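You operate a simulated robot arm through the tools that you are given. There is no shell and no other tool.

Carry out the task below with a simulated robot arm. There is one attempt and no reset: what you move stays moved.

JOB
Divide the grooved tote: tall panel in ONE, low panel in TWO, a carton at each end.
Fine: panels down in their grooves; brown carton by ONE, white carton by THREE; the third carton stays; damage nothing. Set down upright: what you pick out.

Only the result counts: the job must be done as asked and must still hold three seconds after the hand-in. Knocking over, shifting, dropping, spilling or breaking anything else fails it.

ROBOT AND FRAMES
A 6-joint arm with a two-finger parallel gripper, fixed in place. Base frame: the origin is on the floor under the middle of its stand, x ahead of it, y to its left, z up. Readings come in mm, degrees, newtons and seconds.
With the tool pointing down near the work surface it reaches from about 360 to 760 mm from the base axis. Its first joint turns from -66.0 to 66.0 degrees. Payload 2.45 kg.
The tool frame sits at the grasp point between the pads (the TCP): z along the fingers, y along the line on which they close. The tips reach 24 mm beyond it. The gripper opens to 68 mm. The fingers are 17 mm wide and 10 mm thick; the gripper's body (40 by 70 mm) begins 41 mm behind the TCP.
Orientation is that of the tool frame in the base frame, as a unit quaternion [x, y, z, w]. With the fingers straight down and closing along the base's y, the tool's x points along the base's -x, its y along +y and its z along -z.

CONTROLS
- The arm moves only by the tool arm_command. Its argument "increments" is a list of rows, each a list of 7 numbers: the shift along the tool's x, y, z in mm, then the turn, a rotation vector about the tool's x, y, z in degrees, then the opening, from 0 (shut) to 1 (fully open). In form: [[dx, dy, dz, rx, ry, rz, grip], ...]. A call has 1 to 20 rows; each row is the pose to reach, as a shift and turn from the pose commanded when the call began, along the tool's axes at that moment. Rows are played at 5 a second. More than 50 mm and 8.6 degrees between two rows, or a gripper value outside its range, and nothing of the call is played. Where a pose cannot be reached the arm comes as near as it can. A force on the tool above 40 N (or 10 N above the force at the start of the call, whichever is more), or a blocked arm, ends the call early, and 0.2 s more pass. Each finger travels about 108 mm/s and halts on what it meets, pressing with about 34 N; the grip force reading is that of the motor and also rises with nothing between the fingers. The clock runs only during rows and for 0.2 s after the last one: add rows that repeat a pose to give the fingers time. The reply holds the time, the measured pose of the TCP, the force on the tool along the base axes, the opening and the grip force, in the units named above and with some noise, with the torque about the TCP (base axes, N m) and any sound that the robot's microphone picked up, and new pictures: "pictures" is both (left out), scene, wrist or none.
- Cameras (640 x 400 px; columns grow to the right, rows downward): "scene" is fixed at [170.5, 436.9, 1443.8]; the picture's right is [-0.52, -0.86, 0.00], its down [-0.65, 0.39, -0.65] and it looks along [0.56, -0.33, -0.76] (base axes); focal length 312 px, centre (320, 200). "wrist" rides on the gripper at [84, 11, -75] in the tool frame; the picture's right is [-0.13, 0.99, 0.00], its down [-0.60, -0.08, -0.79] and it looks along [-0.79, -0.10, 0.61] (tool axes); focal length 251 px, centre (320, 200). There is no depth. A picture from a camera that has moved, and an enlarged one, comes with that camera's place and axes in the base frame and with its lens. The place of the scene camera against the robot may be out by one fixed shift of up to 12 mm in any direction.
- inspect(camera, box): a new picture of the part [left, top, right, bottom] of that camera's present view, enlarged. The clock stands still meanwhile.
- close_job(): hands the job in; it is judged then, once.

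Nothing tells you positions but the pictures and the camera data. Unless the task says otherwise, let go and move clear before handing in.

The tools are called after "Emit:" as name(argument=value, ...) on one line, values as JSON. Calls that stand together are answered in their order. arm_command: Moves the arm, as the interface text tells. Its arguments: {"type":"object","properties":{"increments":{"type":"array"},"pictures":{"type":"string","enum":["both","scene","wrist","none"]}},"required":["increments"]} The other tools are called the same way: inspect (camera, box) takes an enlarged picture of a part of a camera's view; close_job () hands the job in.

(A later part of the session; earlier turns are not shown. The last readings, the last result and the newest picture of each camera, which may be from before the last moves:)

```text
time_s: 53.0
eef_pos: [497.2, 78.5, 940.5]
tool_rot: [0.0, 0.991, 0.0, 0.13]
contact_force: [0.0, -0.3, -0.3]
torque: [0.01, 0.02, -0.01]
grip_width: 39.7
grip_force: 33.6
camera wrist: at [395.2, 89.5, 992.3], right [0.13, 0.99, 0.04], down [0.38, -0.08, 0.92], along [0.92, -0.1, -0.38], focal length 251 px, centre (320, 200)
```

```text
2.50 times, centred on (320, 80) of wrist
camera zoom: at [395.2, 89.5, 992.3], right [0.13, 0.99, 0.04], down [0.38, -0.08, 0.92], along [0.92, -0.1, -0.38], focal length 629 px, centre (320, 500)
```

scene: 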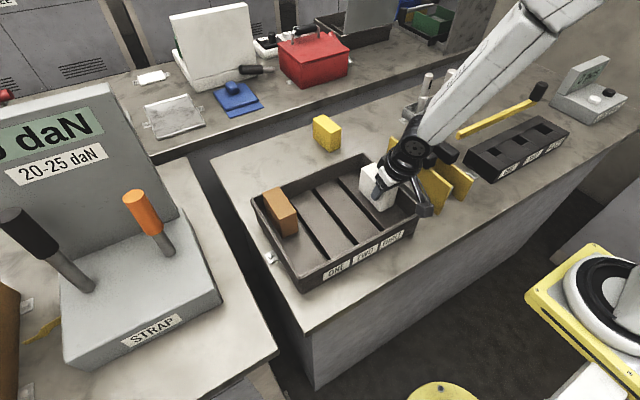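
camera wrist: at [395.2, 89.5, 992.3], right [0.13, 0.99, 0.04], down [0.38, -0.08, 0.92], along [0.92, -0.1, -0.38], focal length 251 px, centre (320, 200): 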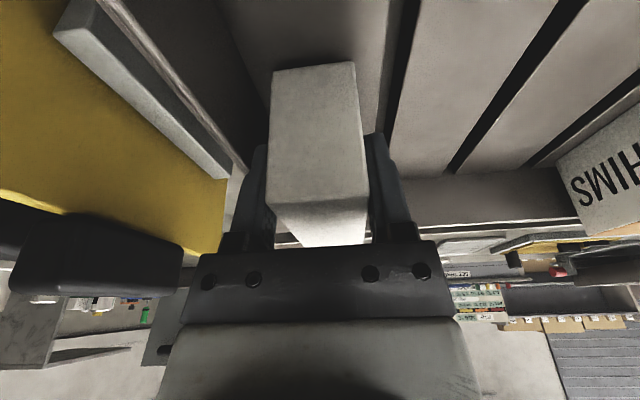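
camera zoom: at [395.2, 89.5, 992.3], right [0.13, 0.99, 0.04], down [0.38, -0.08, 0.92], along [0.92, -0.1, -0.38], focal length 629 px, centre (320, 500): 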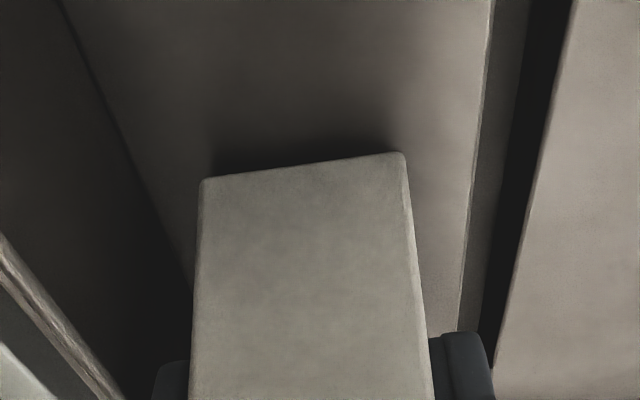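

About 7 mm to go. I'll step down slowly while watching the force.

Emit:
arm_command(increments=[[0.6, 0, 2.4, 0, 0, 0, 0.48], [1.3, 0, 4.8, 0, 0, 0, 0.48], [1.3, 0, 4.8, 0, 0, 0, 0.48]], pictures="none")

Emit:
arm_command(increments=[[0.2, 0, 0.7, 0, 0, 0, 0.48], [0.4, 0, 1.4, 0, 0, 0, 0.48], [0.4, 0, 1.4, 0, 0, 0, 0.48]], pictures="none")

```text
time_s: 53.8
eef_pos: [499.8, 78.3, 937.8]
tool_rot: [0.0, 0.991, 0.0, 0.13]
contact_force: [-0.1, 0.4, -0.2]
torque: [-0.03, 0.0, 0.02]
grip_width: 39.8
grip_force: 34.4
```

```text
time_s: 54.6
eef_pos: [498.6, 77.3, 935.5]
tool_rot: [0.001, 0.991, 0.0, 0.13]
contact_force: [-0.3, -0.9, -0.8]
torque: [0.02, -0.01, -0.02]
grip_width: 39.3
grip_force: 33.9
```

Emit:
arm_command(increments=[[0.15, 0, 0.6, 0, 0, 0, 0.48], [0.3, 0, 1.1, 0, 0, 0, 0.48], [0.3, 0, 1.1, 0, 0, 0, 0.48]], pictures="none")

Emit:
arm_command(increments=[[0.1, 0, 0.4, 0, 0, 0, 0.48], [0.2, 0, 0.8, 0, 0, 0, 0.48], [0.2, 0, 0.8, 0, 0, 0, 0.48]], pictures="none")

```text
time_s: 55.4
eef_pos: [500.0, 77.9, 934.5]
tool_rot: [0.001, 0.991, 0.0, 0.131]
contact_force: [-4.2, -0.9, 9.1]
torque: [-0.12, 0.14, -0.05]
grip_width: 39.7
grip_force: 33.9
```

```text
time_s: 56.2
eef_pos: [500.6, 77.0, 935.2]
tool_rot: [0.0, 0.991, 0.0, 0.131]
contact_force: [-4.3, 2.8, 11.7]
torque: [0.06, 0.18, 0.01]
grip_width: 39.6
grip_force: 33.6
```

The carton is touching the floor with a light contact of about 12 N. I'll release with a small opening.

Emit:
arm_command(increments=[[0, 0, 0, 0, 0, 0, 0.62], [0, 0, 0, 0, 0, 0, 0.66], [0, 0, 0, 0, 0, 0, 0.66]], pictures="wrist")

Emit:
inspect(camera="wrist", box=[210, 50, 430, 250])

```text
time_s: 57.0
eef_pos: [499.5, 74.9, 933.6]
tool_rot: [0.001, 0.992, 0.0, 0.13]
contact_force: [0.6, -0.1, 0.2]
torque: [0.01, 0.04, -0.01]
grip_width: 45.3
grip_force: 0.1
camera wrist: at [397.5, 88.1, 985.2], right [0.13, 0.99, 0.03], down [0.38, -0.08, 0.92], along [0.92, -0.1, -0.39], focal length 251 px, centre (320, 200)
```

wrist: 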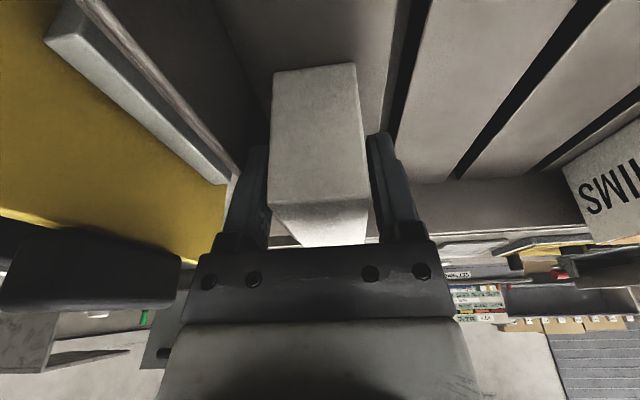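

```text
2.00 times, centred on (320, 150) of wrist
camera zoom: at [397.5, 88.1, 985.2], right [0.13, 0.99, 0.03], down [0.38, -0.08, 0.92], along [0.92, -0.1, -0.39], focal length 503 px, centre (320, 300)
```

zoom: 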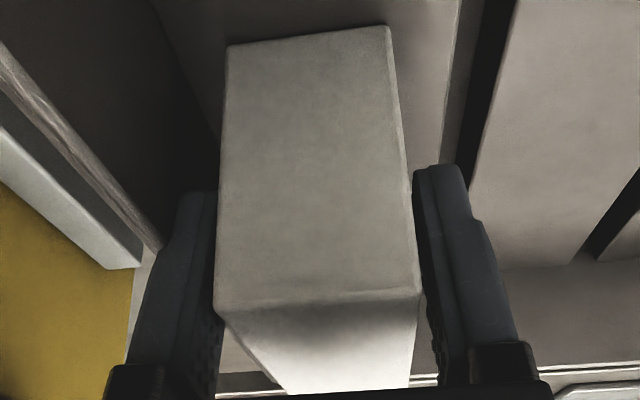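

Released with no residual force. I'll lift straight up.

Emit:
arm_command(increments=[[-3.9, 0, -14.5, 0, 0, 0, 0.66], [-9.1, 0, -33.8, 0, 0, 0, 0.66], [-19.4, 0, -72.4, 0, 0, 0, 0.66], [-31.1, 0, -115.9, 0, 0, 0, 1], [-31.1, 0, -115.9, 0, 0, 0, 1]], pictures="both")

Emit:
inspect(camera="scene", box=[240, 130, 440, 290])

```text
time_s: 58.2
eef_pos: [498.6, 78.4, 1058.4]
tool_rot: [0.0, 0.992, 0.0, 0.13]
contact_force: [-0.6, 0.3, 0.4]
torque: [-0.01, 0.03, -0.01]
grip_width: 68.1
grip_force: 0.0
camera wrist: at [396.1, 88.6, 1108.6], right [0.13, 0.99, 0.03], down [0.38, -0.08, 0.92], along [0.92, -0.1, -0.39], focal length 251 px, centre (320, 200)
```

scene: 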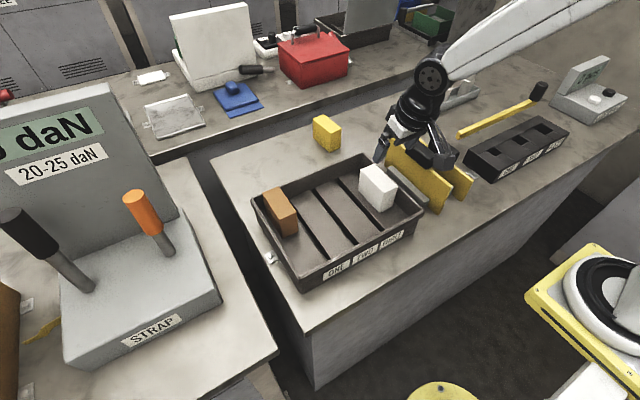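
wrist: 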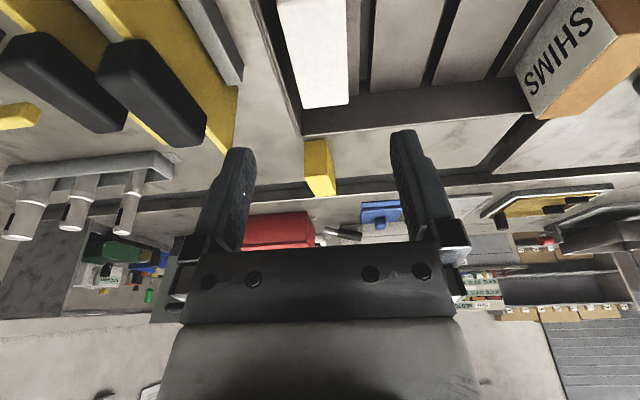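

```text
2.50 times, centred on (340, 210) of scene
camera zoom: at [170.5, 436.9, 1443.8], right [-0.52, -0.86, 0.0], down [-0.65, 0.39, -0.65], along [0.56, -0.33, -0.76], focal length 780 px, centre (270, 175)
```

zoom: 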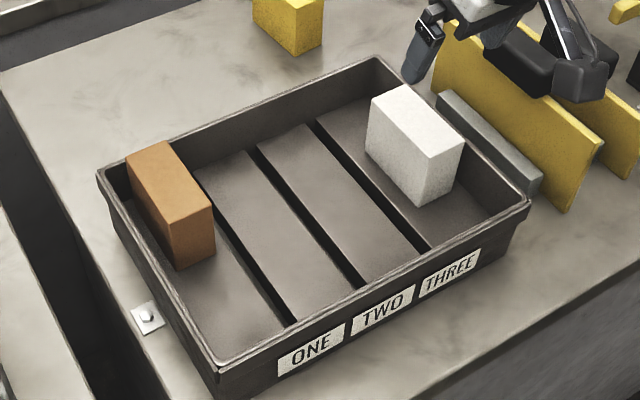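

Both cartons are upright in the end compartments. Now for the tall panel: I'll straighten the tool to vertical and move above its handle.

Emit:
arm_command(increments=[[-6.5, -29.3, 1.2, 0, 3.75, 0, 1], [-13, -58.7, 2.4, 0, 7.5, 0, 1], [-19.5, -88, 3.6, 0, 11.25, 0, 1], [-26, -117.3, 4.8, 0, 15, 0, 1], [-26, -117.3, 4.8, 0, 15, 0, 1]], pictures="both")

Emit:
inspect(camera="wrist", box=[220, 0, 420, 180])

Emit:
inspect(camera="scene", box=[370, 80, 490, 220])

```text
time_s: 59.4
eef_pos: [526.0, -38.4, 1057.5]
tool_rot: [0.0, 1.0, 0.002, 0.0]
contact_force: [0.1, -0.1, -0.2]
torque: [-0.02, -0.03, -0.01]
grip_width: 67.9
grip_force: 0.0
camera wrist: at [440.9, -28.0, 1132.8], right [0.13, 0.99, 0.0], down [0.6, -0.08, 0.79], along [0.79, -0.1, -0.61], focal length 251 px, centre (320, 200)
```

scene: 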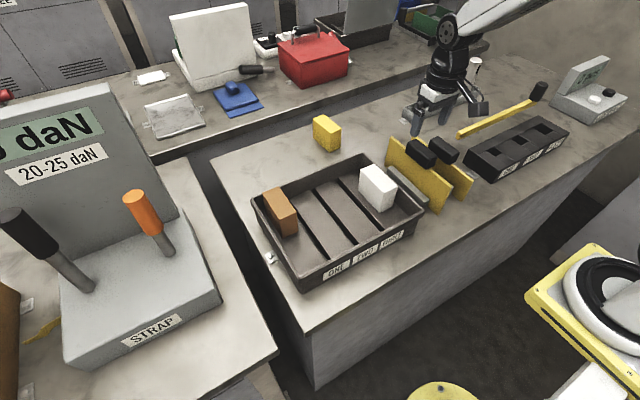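
wrist: 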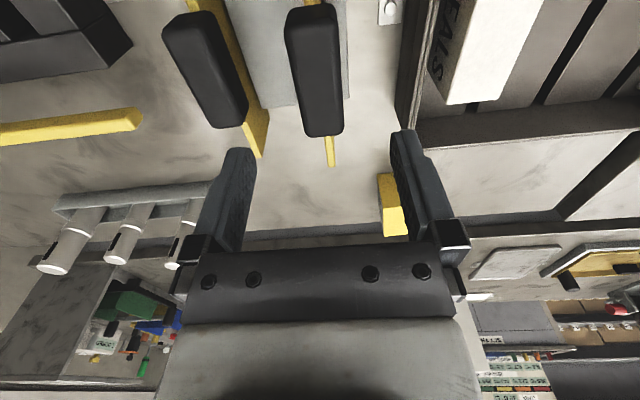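

```text
2.22 times, centred on (320, 90) of wrist
camera zoom: at [440.9, -28.0, 1132.8], right [0.13, 0.99, 0.0], down [0.6, -0.08, 0.79], along [0.79, -0.1, -0.61], focal length 559 px, centre (320, 444)
```

zoom: 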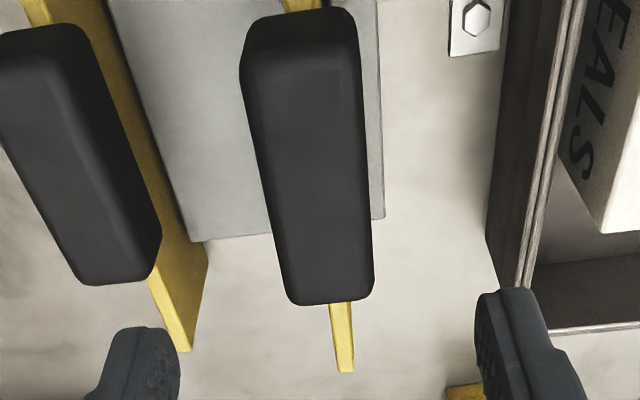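

```text
2.86 times, centred on (430, 150) of scene
camera zoom: at [170.5, 436.9, 1443.8], right [-0.52, -0.86, 0.0], down [-0.65, 0.39, -0.65], along [0.56, -0.33, -0.76], focal length 892 px, centre (6, 343)
```

zoom: 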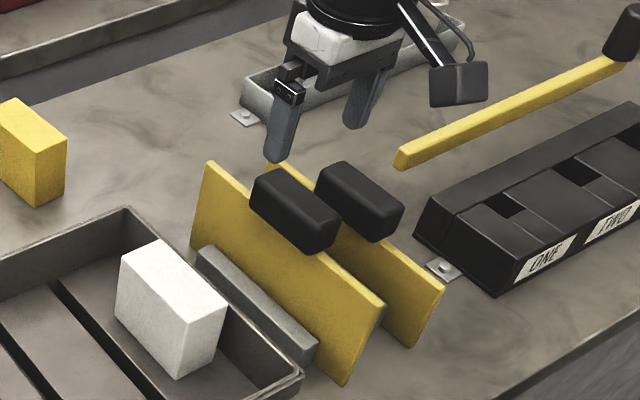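

The tool is centred over the tall panel's handle within about 0.5 mm. I'll go down around it.

Emit:
arm_command(increments=[[0, 0, 20, 0, 0, 0, 1], [0, 0, 40, 0, 0, 0, 1], [0, 0, 58, 0, 0, 0, 1], [0, 0, 72, 0, 0, 0, 1], [0, 0, 83.5, 0, 0, 0, 1], [0, 0, 83.5, 0, 0, 0, 1]], pictures="both")

Emit:
inspect(camera="scene", box=[370, 110, 490, 220])

```text
time_s: 60.8
eef_pos: [526.5, -39.0, 972.3]
tool_rot: [0.0, 1.0, 0.001, 0.0]
contact_force: [0.9, 0.2, 0.3]
torque: [0.01, -0.01, 0.03]
grip_width: 68.0
grip_force: 0.0
camera wrist: at [440.2, -28.2, 1048.4], right [0.13, 0.99, 0.0], down [0.6, -0.08, 0.79], along [0.79, -0.1, -0.61], focal length 251 px, centre (320, 200)
```

scene: 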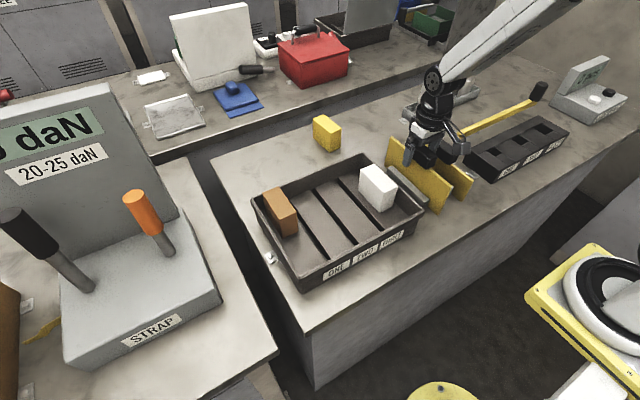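
wrist: 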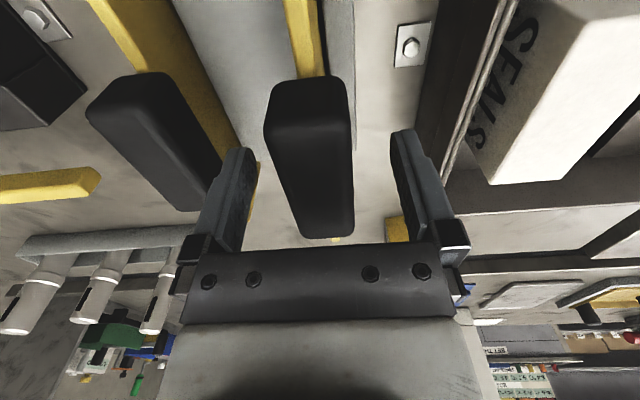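

```text
3.64 times, centred on (430, 165) of scene
camera zoom: at [170.5, 436.9, 1443.8], right [-0.52, -0.86, 0.0], down [-0.65, 0.39, -0.65], along [0.56, -0.33, -0.76], focal length 1135 px, centre (-80, 327)
```

zoom: 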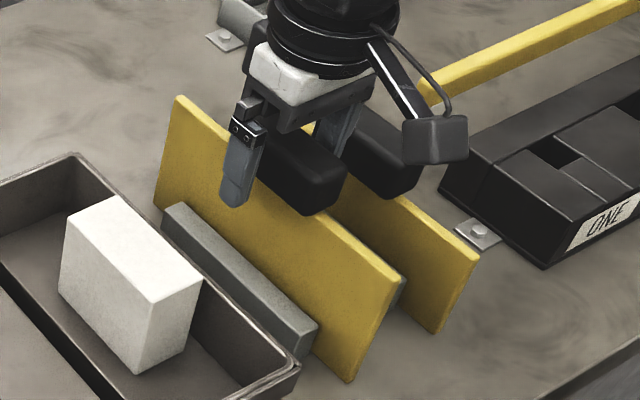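

The fingers are either side of the handle. I'll close the grip.

Emit:
arm_command(increments=[[0, 0, 0, 0, 0, 0, 0.7], [0, 0, 0, 0, 0, 0, 0.5], [0, 0, 0, 0, 0, 0, 0.32], [0, 0, 0, 0, 0, 0, 0.32], [0, 0, 0, 0, 0, 0, 0.32]], pictures="wrist")

```text
time_s: 62.0
eef_pos: [526.5, -39.1, 973.8]
tool_rot: [0.0, 1.0, 0.001, 0.0]
contact_force: [0.6, 0.2, -0.1]
torque: [-0.05, -0.03, -0.01]
grip_width: 29.8
grip_force: 34.5
camera wrist: at [440.1, -28.2, 1048.7], right [0.13, 0.99, 0.0], down [0.6, -0.08, 0.79], along [0.79, -0.1, -0.61], focal length 251 px, centre (320, 200)
```

wrist: 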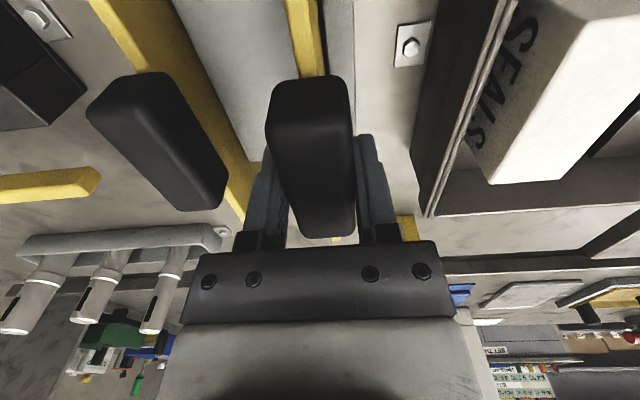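

Gripped at 29.8 mm. I'll lift slowly out of the stand and watch for any drag.

Emit:
arm_command(increments=[[0, 0, -5, 0, 0, 0, 0.32], [0, 0, -10, 0, 0, 0, 0.32], [0, 0, -20, 0, 0, 0, 0.32], [0, 0, -20, 0, 0, 0, 0.32]], pictures="wrist")

Emit:
inspect(camera="scene", box=[370, 110, 490, 220])

```text
time_s: 63.0
eef_pos: [524.2, -39.4, 992.6]
tool_rot: [0.0, 1.0, 0.001, 0.0]
contact_force: [0.0, -0.3, -2.1]
torque: [-0.01, 0.04, 0.02]
grip_width: 29.4
grip_force: 33.6
camera wrist: at [438.5, -27.9, 1067.4], right [0.13, 0.99, 0.0], down [0.6, -0.08, 0.79], along [0.79, -0.1, -0.61], focal length 251 px, centre (320, 200)
```

wrist: 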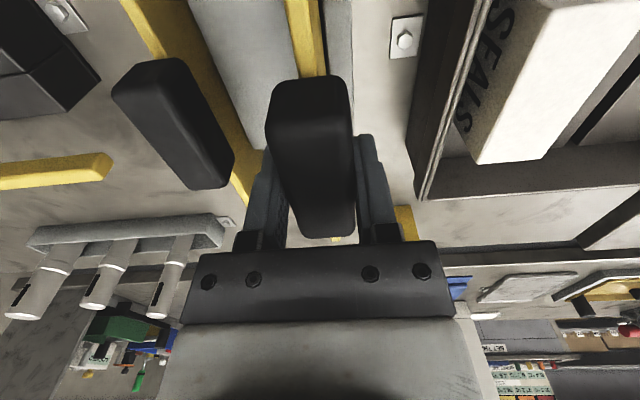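

```text
3.64 times, centred on (430, 165) of scene
camera zoom: at [170.5, 436.9, 1443.8], right [-0.52, -0.86, 0.0], down [-0.65, 0.39, -0.65], along [0.56, -0.33, -0.76], focal length 1135 px, centre (-80, 327)
```

zoom: 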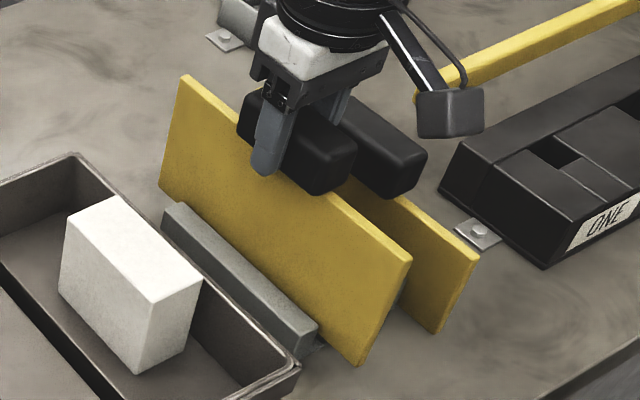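

It lifts freely, weighing about 2 N. I'll raise it well above the cartons and traverse to above groove ONE.

Emit:
arm_command(increments=[[0, 0, -38, 0, 0, 0, 0.32], [0, 0, -76, 0, 0, 0, 0.32], [0, 0, -114, 0, 0, 0, 0.32], [0, 38, -114, 0, 0, 0, 0.32], [0, 76, -114, 0, 0, 0, 0.32], [0, 114, -114, 0, 0, 0, 0.32], [0, 152, -114, 0, 0, 0, 0.32], [0, 190, -114, 0, 0, 0, 0.32], [0, 228, -114, 0, 0, 0, 0.32], [0, 264, -114, 0, 0, 0, 0.32], [0, 298.4, -114, 0, 0, 0, 0.32], [0, 298.4, -114, 0, 0, 0, 0.32], [0, 298.4, -114, 0, 0, 0, 0.32]], pictures="both")

Emit:
inspect(camera="wrist", box=[200, 0, 440, 250])

Emit:
inspect(camera="scene", box=[230, 100, 430, 290])

```text
time_s: 65.8
eef_pos: [527.4, 255.4, 1105.2]
tool_rot: [0.0, 1.0, 0.001, -0.001]
contact_force: [-0.2, -0.1, -1.2]
torque: [0.0, 0.02, 0.0]
grip_width: 29.7
grip_force: 33.7
camera wrist: at [441.1, 266.7, 1180.8], right [0.13, 0.99, 0.0], down [0.6, -0.08, 0.79], along [0.79, -0.1, -0.61], focal length 251 px, centre (320, 200)
```

scene: 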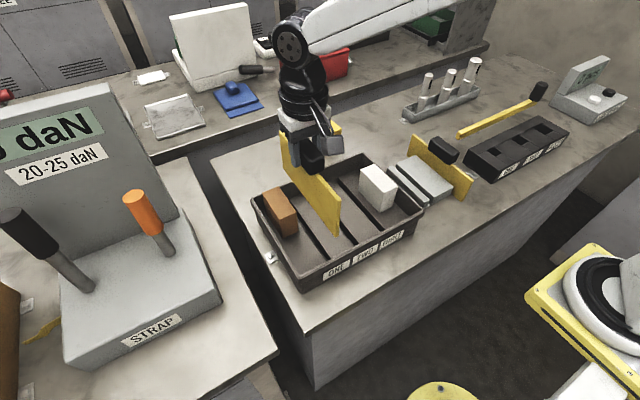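
wrist: 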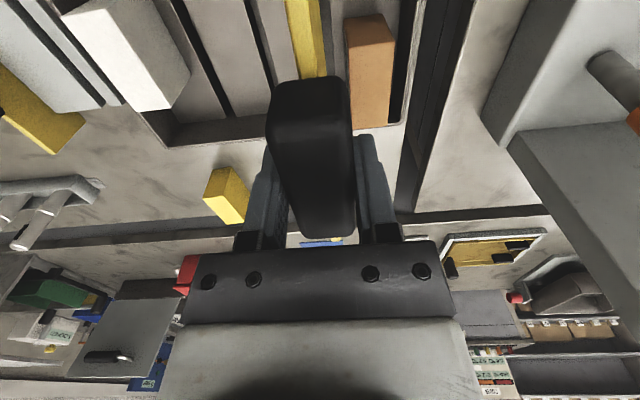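

```text
1.60 times, centred on (320, 125) of wrist
camera zoom: at [441.1, 266.7, 1180.8], right [0.13, 0.99, 0.0], down [0.6, -0.08, 0.79], along [0.79, -0.1, -0.61], focal length 402 px, centre (320, 320)
```

zoom: 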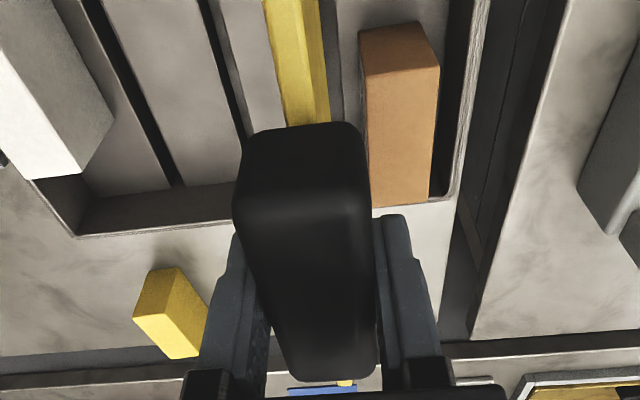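

```text
2.11 times, centred on (330, 195) of scene
camera zoom: at [170.5, 436.9, 1443.8], right [-0.52, -0.86, 0.0], down [-0.65, 0.39, -0.65], along [0.56, -0.33, -0.76], focal length 657 px, centre (299, 210)
```

zoom: 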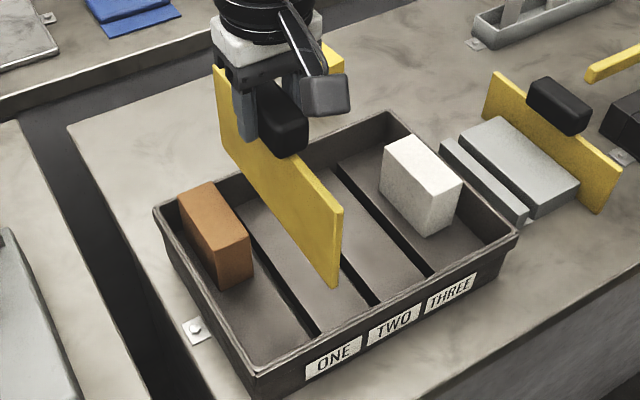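

The pose reads y≈255.6, about 3.5 mm short of groove ONE. I'll let it settle and read again before correcting.

Emit:
arm_command(increments=[[0, 0, 0, 0, 0, 0, 0.32], [0, 0, 0, 0, 0, 0, 0.32], [0, 0, 0, 0, 0, 0, 0.32]], pictures="wrist")

Emit:
inspect(camera="wrist", box=[240, 0, 420, 90])

```text
time_s: 66.6
eef_pos: [526.6, 255.3, 1105.4]
tool_rot: [0.0, 1.0, 0.0, 0.0]
contact_force: [0.2, -0.1, -1.2]
torque: [-0.01, -0.02, 0.02]
grip_width: 29.6
grip_force: 34.3
camera wrist: at [441.1, 266.5, 1180.8], right [0.13, 0.99, 0.0], down [0.6, -0.08, 0.79], along [0.79, -0.1, -0.61], focal length 251 px, centre (320, 200)
```

wrist: 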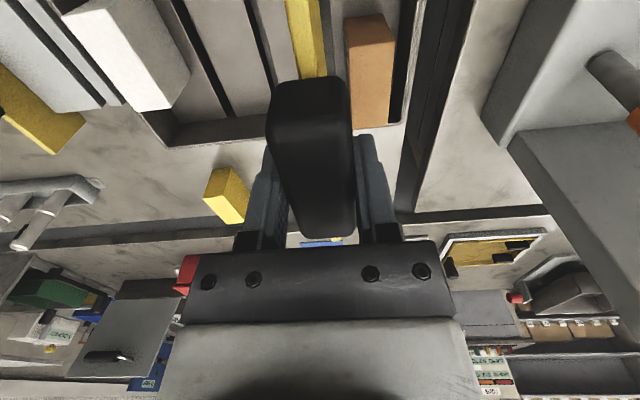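

```text
3.56 times, centred on (330, 45) of wrist
camera zoom: at [441.1, 266.5, 1180.8], right [0.13, 0.99, 0.0], down [0.6, -0.08, 0.79], along [0.79, -0.1, -0.61], focal length 894 px, centre (284, 751)
```

zoom: 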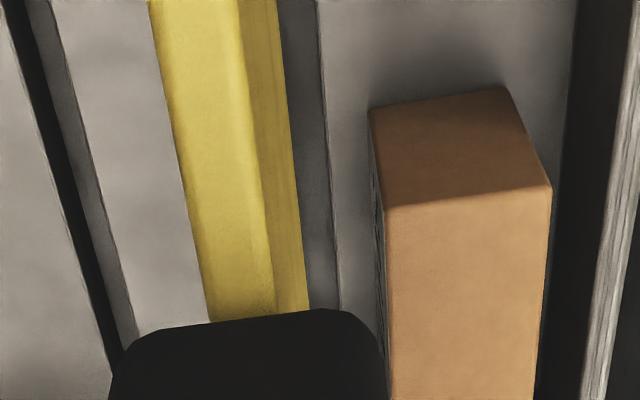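

It has settled, so I'll correct by about +4 mm in y and −1 mm in x, then lower until the panel's bottom edge is just above the rim and check alignment from both cameras.

Emit:
arm_command(increments=[[1.2, 4.2, 0, 0, 0, 0, 0.32], [1.2, 4.2, 18, 0, 0, 0, 0.32], [1.2, 4.2, 36, 0, 0, 0, 0.32], [1.2, 4.2, 54, 0, 0, 0, 0.32], [1.2, 4.2, 54, 0, 0, 0, 0.32]], pictures="both")

Emit:
inspect(camera="wrist", box=[240, 0, 400, 90])

Emit:
inspect(camera="scene", box=[250, 150, 370, 290])

```text
time_s: 67.8
eef_pos: [523.2, 262.2, 1052.8]
tool_rot: [0.0, 1.0, 0.0, 0.0]
contact_force: [-0.3, -0.8, -1.4]
torque: [0.01, 0.02, 0.01]
grip_width: 29.4
grip_force: 34.5
camera wrist: at [438.4, 272.5, 1127.9], right [0.13, 0.99, 0.0], down [0.6, -0.08, 0.79], along [0.79, -0.1, -0.61], focal length 251 px, centre (320, 200)
```

scene: 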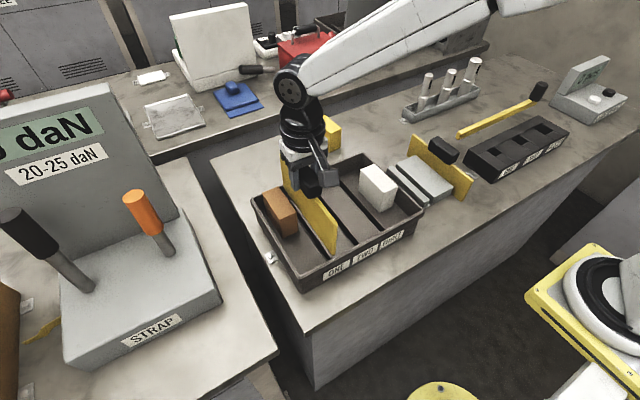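
wrist: 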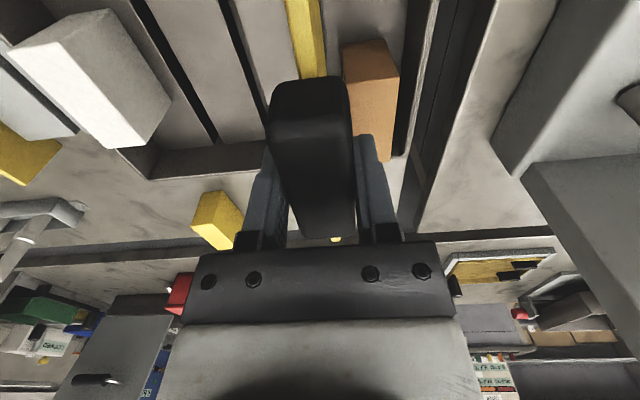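

```text
4.00 times, centred on (320, 45) of wrist
camera zoom: at [438.4, 272.5, 1127.9], right [0.13, 0.99, 0.0], down [0.6, -0.08, 0.79], along [0.79, -0.1, -0.61], focal length 1006 px, centre (320, 820)
```

zoom: 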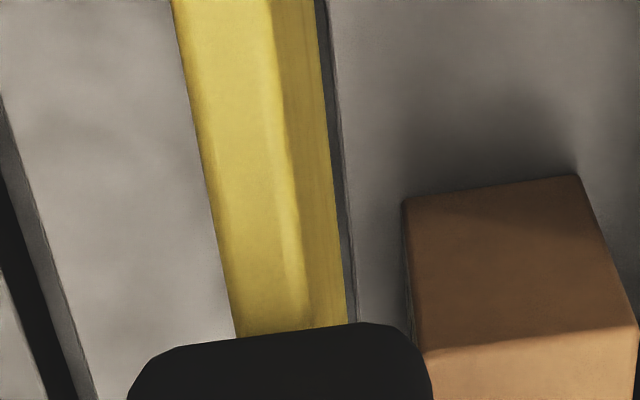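

```text
2.86 times, centred on (310, 220) of scene
camera zoom: at [170.5, 436.9, 1443.8], right [-0.52, -0.86, 0.0], down [-0.65, 0.39, -0.65], along [0.56, -0.33, -0.76], focal length 892 px, centre (349, 143)
```

zoom: 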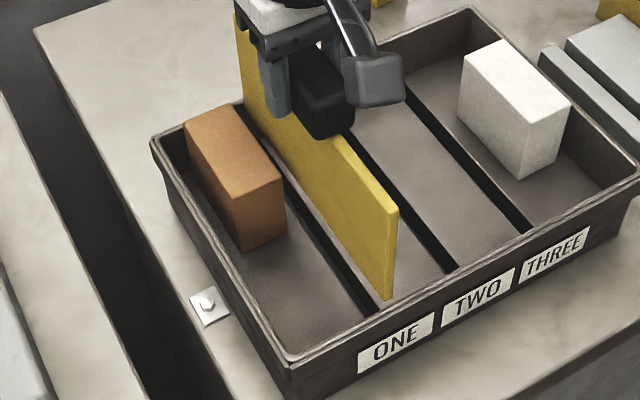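

From this view the groove's far edge is at y≈266.0 and the panel is about 2.4 mm too far over. I'll correct that and lower until the panel is about 5 mm above the slab.

Emit:
arm_command(increments=[[-0.8, -2.3, 0, 0, 0, 0, 0.32], [-0.8, -2.3, 15, 0, 0, 0, 0.32], [-0.8, -2.3, 30, 0, 0, 0, 0.32], [-0.8, -2.3, 44, 0, 0, 0, 0.32], [-0.8, -2.3, 44, 0, 0, 0, 0.32]], pictures="both")

Emit:
inspect(camera="wrist", box=[250, 0, 390, 80])

Emit:
inspect(camera="scene", box=[290, 180, 380, 290])

```text
time_s: 69.0
eef_pos: [524.4, 261.5, 1007.7]
tool_rot: [0.0, 1.0, 0.001, -0.001]
contact_force: [-0.4, -0.5, -2.0]
torque: [-0.01, 0.02, 0.0]
grip_width: 29.5
grip_force: 33.6
camera wrist: at [437.9, 271.9, 1082.4], right [0.13, 0.99, 0.0], down [0.6, -0.08, 0.79], along [0.79, -0.1, -0.61], focal length 251 px, centre (320, 200)
```

scene: 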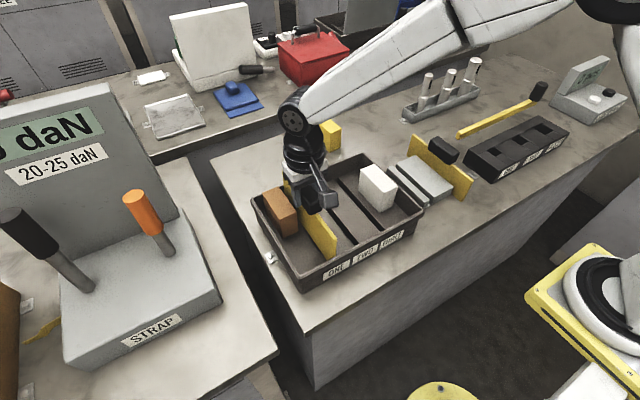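
wrist: 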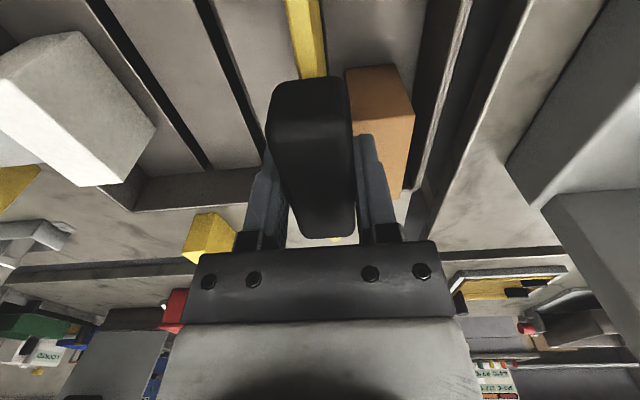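

```text
4.57 times, centred on (320, 40) of wrist
camera zoom: at [437.9, 271.9, 1082.4], right [0.13, 0.99, 0.0], down [0.6, -0.08, 0.79], along [0.79, -0.1, -0.61], focal length 1149 px, centre (320, 931)
```

zoom: 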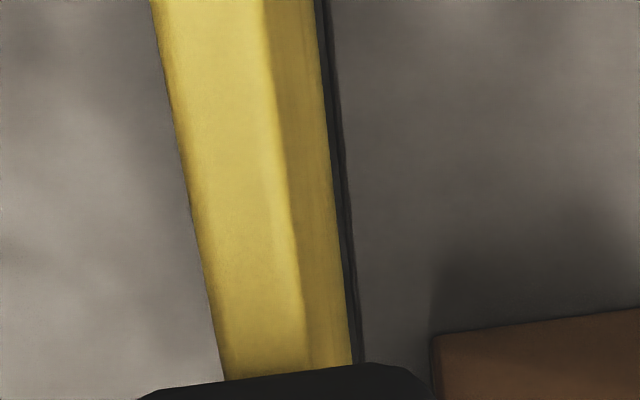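

```text
3.64 times, centred on (335, 235) of scene
camera zoom: at [170.5, 436.9, 1443.8], right [-0.52, -0.86, 0.0], down [-0.65, 0.39, -0.65], along [0.56, -0.33, -0.76], focal length 1135 px, centre (266, 73)
```

zoom: 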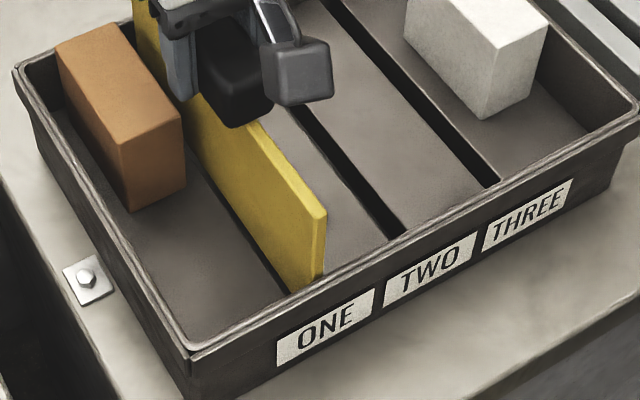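

The panel is inside the groove's width with 1.6 mm on one side and about 3.9 mm on the other. I'll nudge −1.2 mm in y and +1.5 mm in x, then enter the groove gently.

Emit:
arm_command(increments=[[-1.5, -1.2, 0, 0, 0, 0, 0.32], [-1.5, -1.2, 0, 0, 0, 0, 0.32], [-1.5, -1.2, 0, 0, 0, 0, 0.32]], pictures="wrist")

Emit:
inspect(camera="wrist", box=[250, 0, 390, 80])

```text
time_s: 69.8
eef_pos: [525.3, 260.0, 1007.7]
tool_rot: [0.0, 1.0, 0.0, 0.0]
contact_force: [-0.2, 0.1, -1.8]
torque: [-0.04, -0.01, -0.02]
grip_width: 29.6
grip_force: 34.1
camera wrist: at [440.0, 270.5, 1082.9], right [0.13, 0.99, 0.0], down [0.6, -0.08, 0.79], along [0.79, -0.1, -0.61], focal length 251 px, centre (320, 200)
```

wrist: 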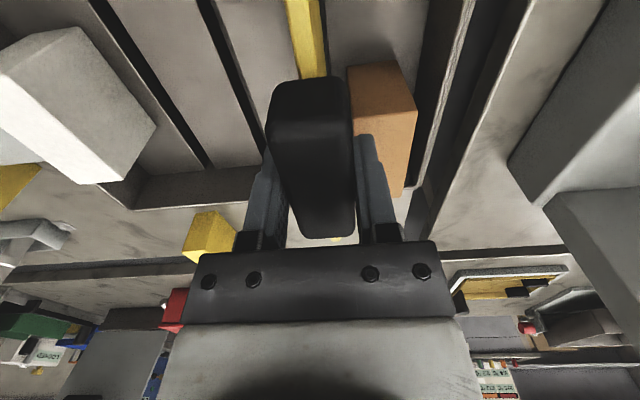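

```text
4.57 times, centred on (320, 40) of wrist
camera zoom: at [440.0, 270.5, 1082.9], right [0.13, 0.99, 0.0], down [0.6, -0.08, 0.79], along [0.79, -0.1, -0.61], focal length 1149 px, centre (320, 931)
```

zoom: 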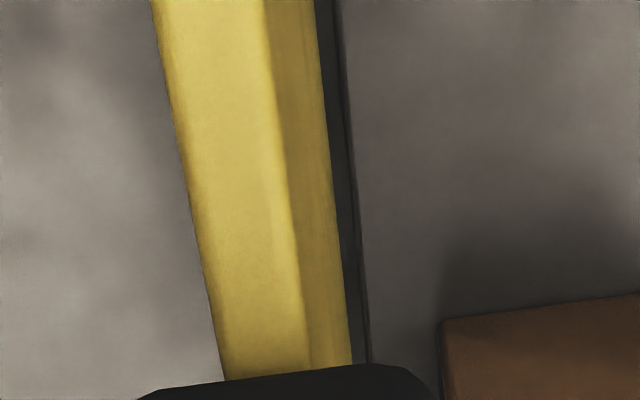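

Now it's centred, with about 3 mm on each side. I'll lower into the groove in small steps.

Emit:
arm_command(increments=[[0, 0, 3, 0, 0, 0, 0.32], [0, 0, 6, 0, 0, 0, 0.32], [0, 0, 9, 0, 0, 0, 0.32], [0, 0, 9, 0, 0, 0, 0.32]], pictures="wrist")

Emit:
inspect(camera="wrist", box=[250, 0, 390, 80])

Emit:
inspect(camera="scene", box=[290, 180, 380, 290])

```text
time_s: 70.8
eef_pos: [525.7, 260.1, 999.3]
tool_rot: [0.0, 1.0, 0.001, -0.001]
contact_force: [-0.1, 0.4, -0.9]
torque: [-0.01, 0.01, -0.01]
grip_width: 29.7
grip_force: 34.1
camera wrist: at [440.7, 271.1, 1074.3], right [0.13, 0.99, 0.0], down [0.6, -0.08, 0.79], along [0.79, -0.1, -0.61], focal length 251 px, centre (320, 200)
```

wrist: 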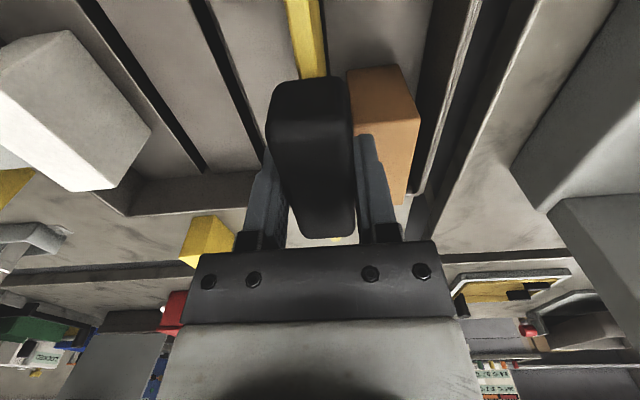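

```text
4.57 times, centred on (320, 40) of wrist
camera zoom: at [440.7, 271.1, 1074.3], right [0.13, 0.99, 0.0], down [0.6, -0.08, 0.79], along [0.79, -0.1, -0.61], focal length 1149 px, centre (320, 931)
```

zoom: 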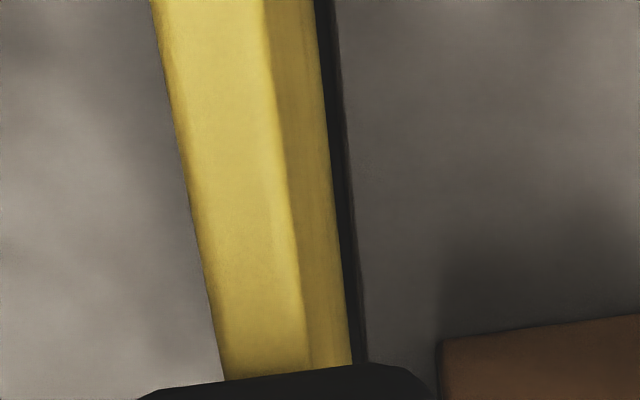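

```text
3.64 times, centred on (335, 235) of scene
camera zoom: at [170.5, 436.9, 1443.8], right [-0.52, -0.86, 0.0], down [-0.65, 0.39, -0.65], along [0.56, -0.33, -0.76], focal length 1135 px, centre (266, 73)
```

zoom: 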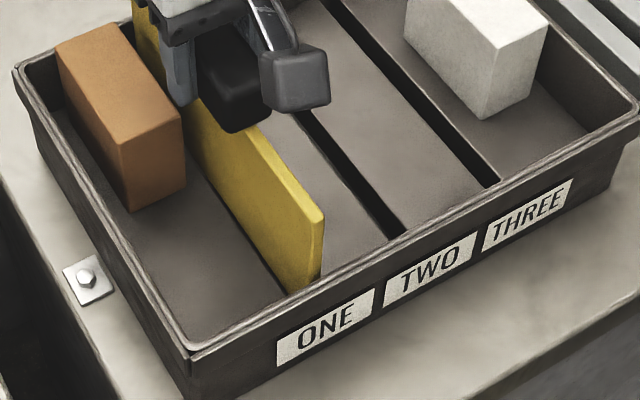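

The panel is entering the groove with no resistance. I'll keep lowering.

Emit:
arm_command(increments=[[0, -0.6, 3, 0, 0, 0, 0.32], [0, -0.6, 6, 0, 0, 0, 0.32], [0, -0.6, 9, 0, 0, 0, 0.32], [0, -0.6, 9, 0, 0, 0, 0.32]], pictures="none")

Emit:
arm_command(increments=[[0, 0, 2.5, 0, 0, 0, 0.32], [0, 0, 5, 0, 0, 0, 0.32], [0, 0, 7.5, 0, 0, 0, 0.32], [0, 0, 7.5, 0, 0, 0, 0.32]], pictures="none")

```text
time_s: 71.8
eef_pos: [527.8, 259.2, 990.2]
tool_rot: [0.0, 1.0, 0.002, 0.0]
contact_force: [0.2, 0.3, -2.2]
torque: [-0.01, 0.02, -0.01]
grip_width: 29.4
grip_force: 34.2
```

```text
time_s: 72.8
eef_pos: [526.6, 260.0, 982.4]
tool_rot: [0.0, 1.0, 0.001, 0.001]
contact_force: [-1.0, 0.1, -1.3]
torque: [0.01, 0.04, -0.02]
grip_width: 29.6
grip_force: 34.1
```

Emit:
arm_command(increments=[[0, 0, 1.5, 0, 0, 0, 0.32], [0, 0, 3, 0, 0, 0, 0.32], [0, 0, 3, 0, 0, 0, 0.32]], pictures="none")

Emit:
arm_command(increments=[[0, 0, 0.7, 0, 0, 0, 0.32], [0, 0, 1.4, 0, 0, 0, 0.32], [0, 0, 1.4, 0, 0, 0, 0.32]], pictures="wrist")

```text
time_s: 73.6
eef_pos: [526.5, 259.6, 980.0]
tool_rot: [0.0, 1.0, 0.001, 0.0]
contact_force: [0.9, -0.3, -1.1]
torque: [-0.01, -0.02, -0.01]
grip_width: 29.9
grip_force: 34.5
```

```text
time_s: 74.4
eef_pos: [526.2, 260.0, 978.6]
tool_rot: [0.0, 1.0, 0.0, 0.0]
contact_force: [-0.4, -0.7, -0.2]
torque: [-0.02, -0.01, 0.0]
grip_width: 29.6
grip_force: 34.1
camera wrist: at [441.0, 270.6, 1054.4], right [0.13, 0.99, 0.0], down [0.6, -0.08, 0.79], along [0.79, -0.1, -0.61], focal length 251 px, centre (320, 200)
```

wrist: 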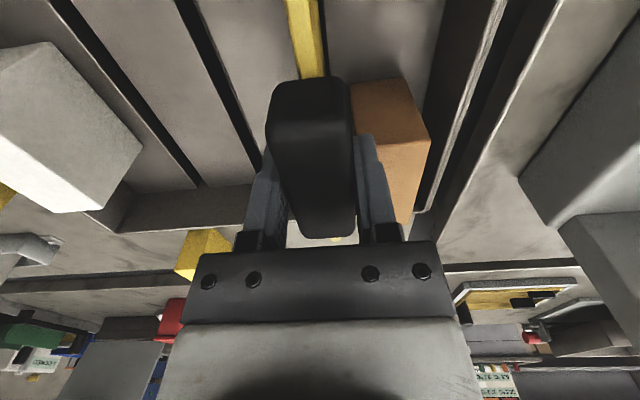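

Emit:
arm_command(increments=[[0, 0, 0.7, 0, 0, 0, 0.32], [0, 0, 1.4, 0, 0, 0, 0.32], [0, 0, 1.4, 0, 0, 0, 0.32]], pictures="none")

Emit:
arm_command(increments=[[0, 0, 0.6, 0, 0, 0, 0.32], [0, 0, 1.2, 0, 0, 0, 0.32], [0, 0, 1.2, 0, 0, 0, 0.32]], pictures="none")

```text
time_s: 75.2
eef_pos: [526.9, 259.3, 978.2]
tool_rot: [0.001, 1.0, 0.001, -0.001]
contact_force: [-4.6, -1.3, 14.6]
torque: [-0.23, 0.67, 0.02]
grip_width: 29.5
grip_force: 33.6
```

```text
time_s: 76.0
eef_pos: [527.0, 260.1, 978.0]
tool_rot: [0.001, 1.0, 0.001, 0.001]
contact_force: [-7.5, -3.3, 27.1]
torque: [-0.5, 0.5, -0.01]
grip_width: 29.7
grip_force: 33.9
```

The panel has bottomed out at about z≈858, roughly 25 mm below the slab top, which matches the groove floor. I'll relieve the pressure and check it visually before letting go.

Emit:
arm_command(increments=[[0, 0, -0.8, 0, 0, 0, 0.32], [0, 0, -1.6, 0, 0, 0, 0.32], [0, 0, -1.6, 0, 0, 0, 0.32]], pictures="both")

Emit:
inspect(camera="scene", box=[260, 170, 380, 290])

Emit:
inspect(camera="wrist", box=[230, 0, 430, 130])

```text
time_s: 76.8
eef_pos: [526.3, 259.4, 977.9]
tool_rot: [0.0, 1.0, 0.001, 0.0]
contact_force: [-3.0, 2.8, 9.0]
torque: [0.28, -0.63, 0.24]
grip_width: 29.5
grip_force: 34.1
camera wrist: at [441.5, 270.4, 1053.4], right [0.13, 0.99, 0.0], down [0.6, -0.08, 0.79], along [0.79, -0.1, -0.61], focal length 251 px, centre (320, 200)
```

scene: 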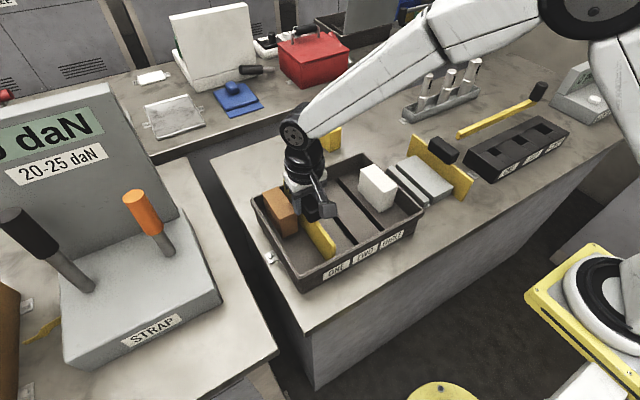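
wrist: 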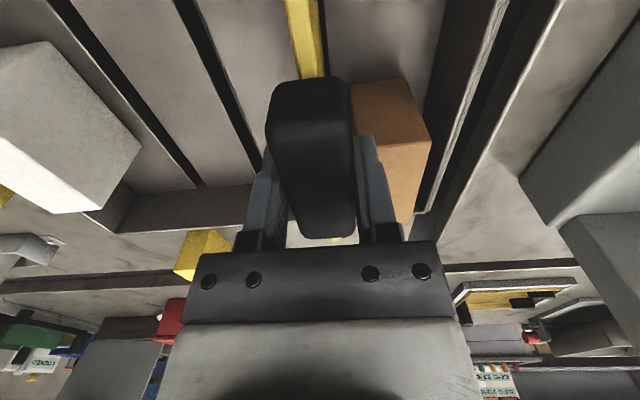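

```text
3.33 times, centred on (320, 230) of scene
camera zoom: at [170.2, 436.9, 1443.9], right [-0.52, -0.86, 0.0], down [-0.65, 0.39, -0.65], along [0.56, -0.33, -0.76], focal length 1040 px, centre (320, 100)
```

zoom: 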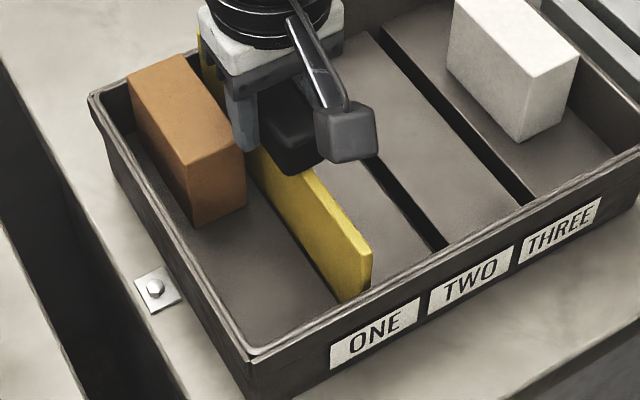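

```text
3.08 times, centred on (330, 65) of wrist
camera zoom: at [441.5, 270.4, 1053.4], right [0.13, 0.99, 0.0], down [0.6, -0.08, 0.79], along [0.79, -0.1, -0.61], focal length 774 px, centre (289, 615)
```

zoom: 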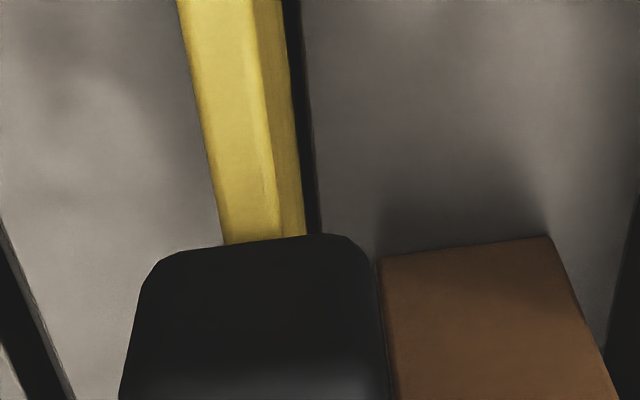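

The panel is well inside groove ONE and sitting upright. I'll open the fingers slightly to release the handle.

Emit:
arm_command(increments=[[0, 0, -0.4, 0, 0, 0, 0.48], [0, 0, -0.4, 0, 0, 0, 0.55], [0, 0, -0.4, 0, 0, 0, 0.55]], pictures="both")

Emit:
inspect(camera="wrist", box=[220, 60, 420, 250])

Emit:
inspect(camera="scene", box=[260, 170, 380, 290])

```text
time_s: 77.6
eef_pos: [527.6, 260.8, 979.3]
tool_rot: [-0.001, 1.0, 0.001, 0.0]
contact_force: [-1.2, -0.5, -0.2]
torque: [0.02, 0.02, -0.02]
grip_width: 37.1
grip_force: 0.1
camera wrist: at [441.5, 270.7, 1053.6], right [0.13, 0.99, 0.0], down [0.6, -0.08, 0.79], along [0.79, -0.1, -0.61], focal length 251 px, centre (320, 200)
```

scene: 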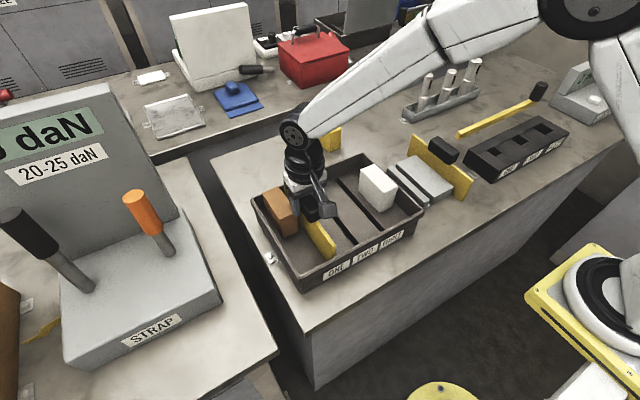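
wrist: 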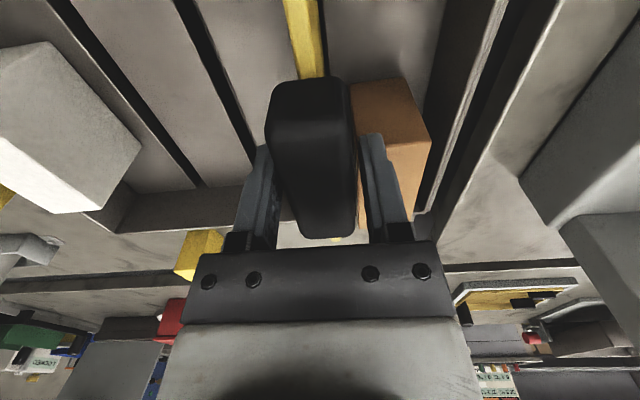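

```text
2.11 times, centred on (320, 155) of wrist
camera zoom: at [441.5, 270.7, 1053.6], right [0.13, 0.99, 0.0], down [0.6, -0.08, 0.79], along [0.79, -0.1, -0.61], focal length 529 px, centre (320, 295)
```

zoom: 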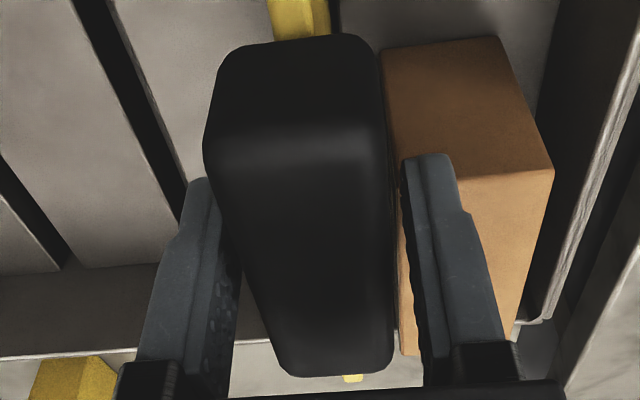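

```text
3.33 times, centred on (320, 230) of scene
camera zoom: at [170.5, 436.9, 1443.8], right [-0.52, -0.86, 0.0], down [-0.65, 0.39, -0.65], along [0.56, -0.33, -0.76], focal length 1040 px, centre (320, 100)
```

zoom: 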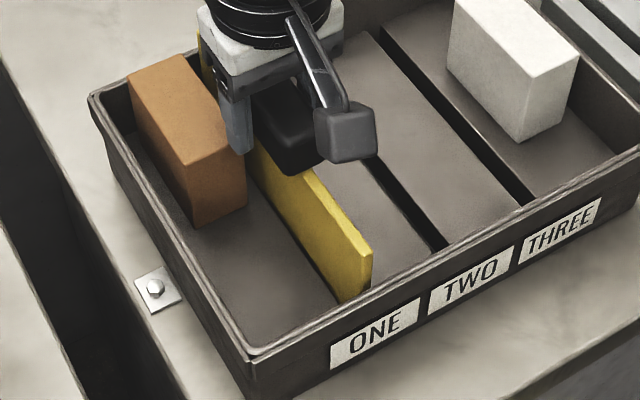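

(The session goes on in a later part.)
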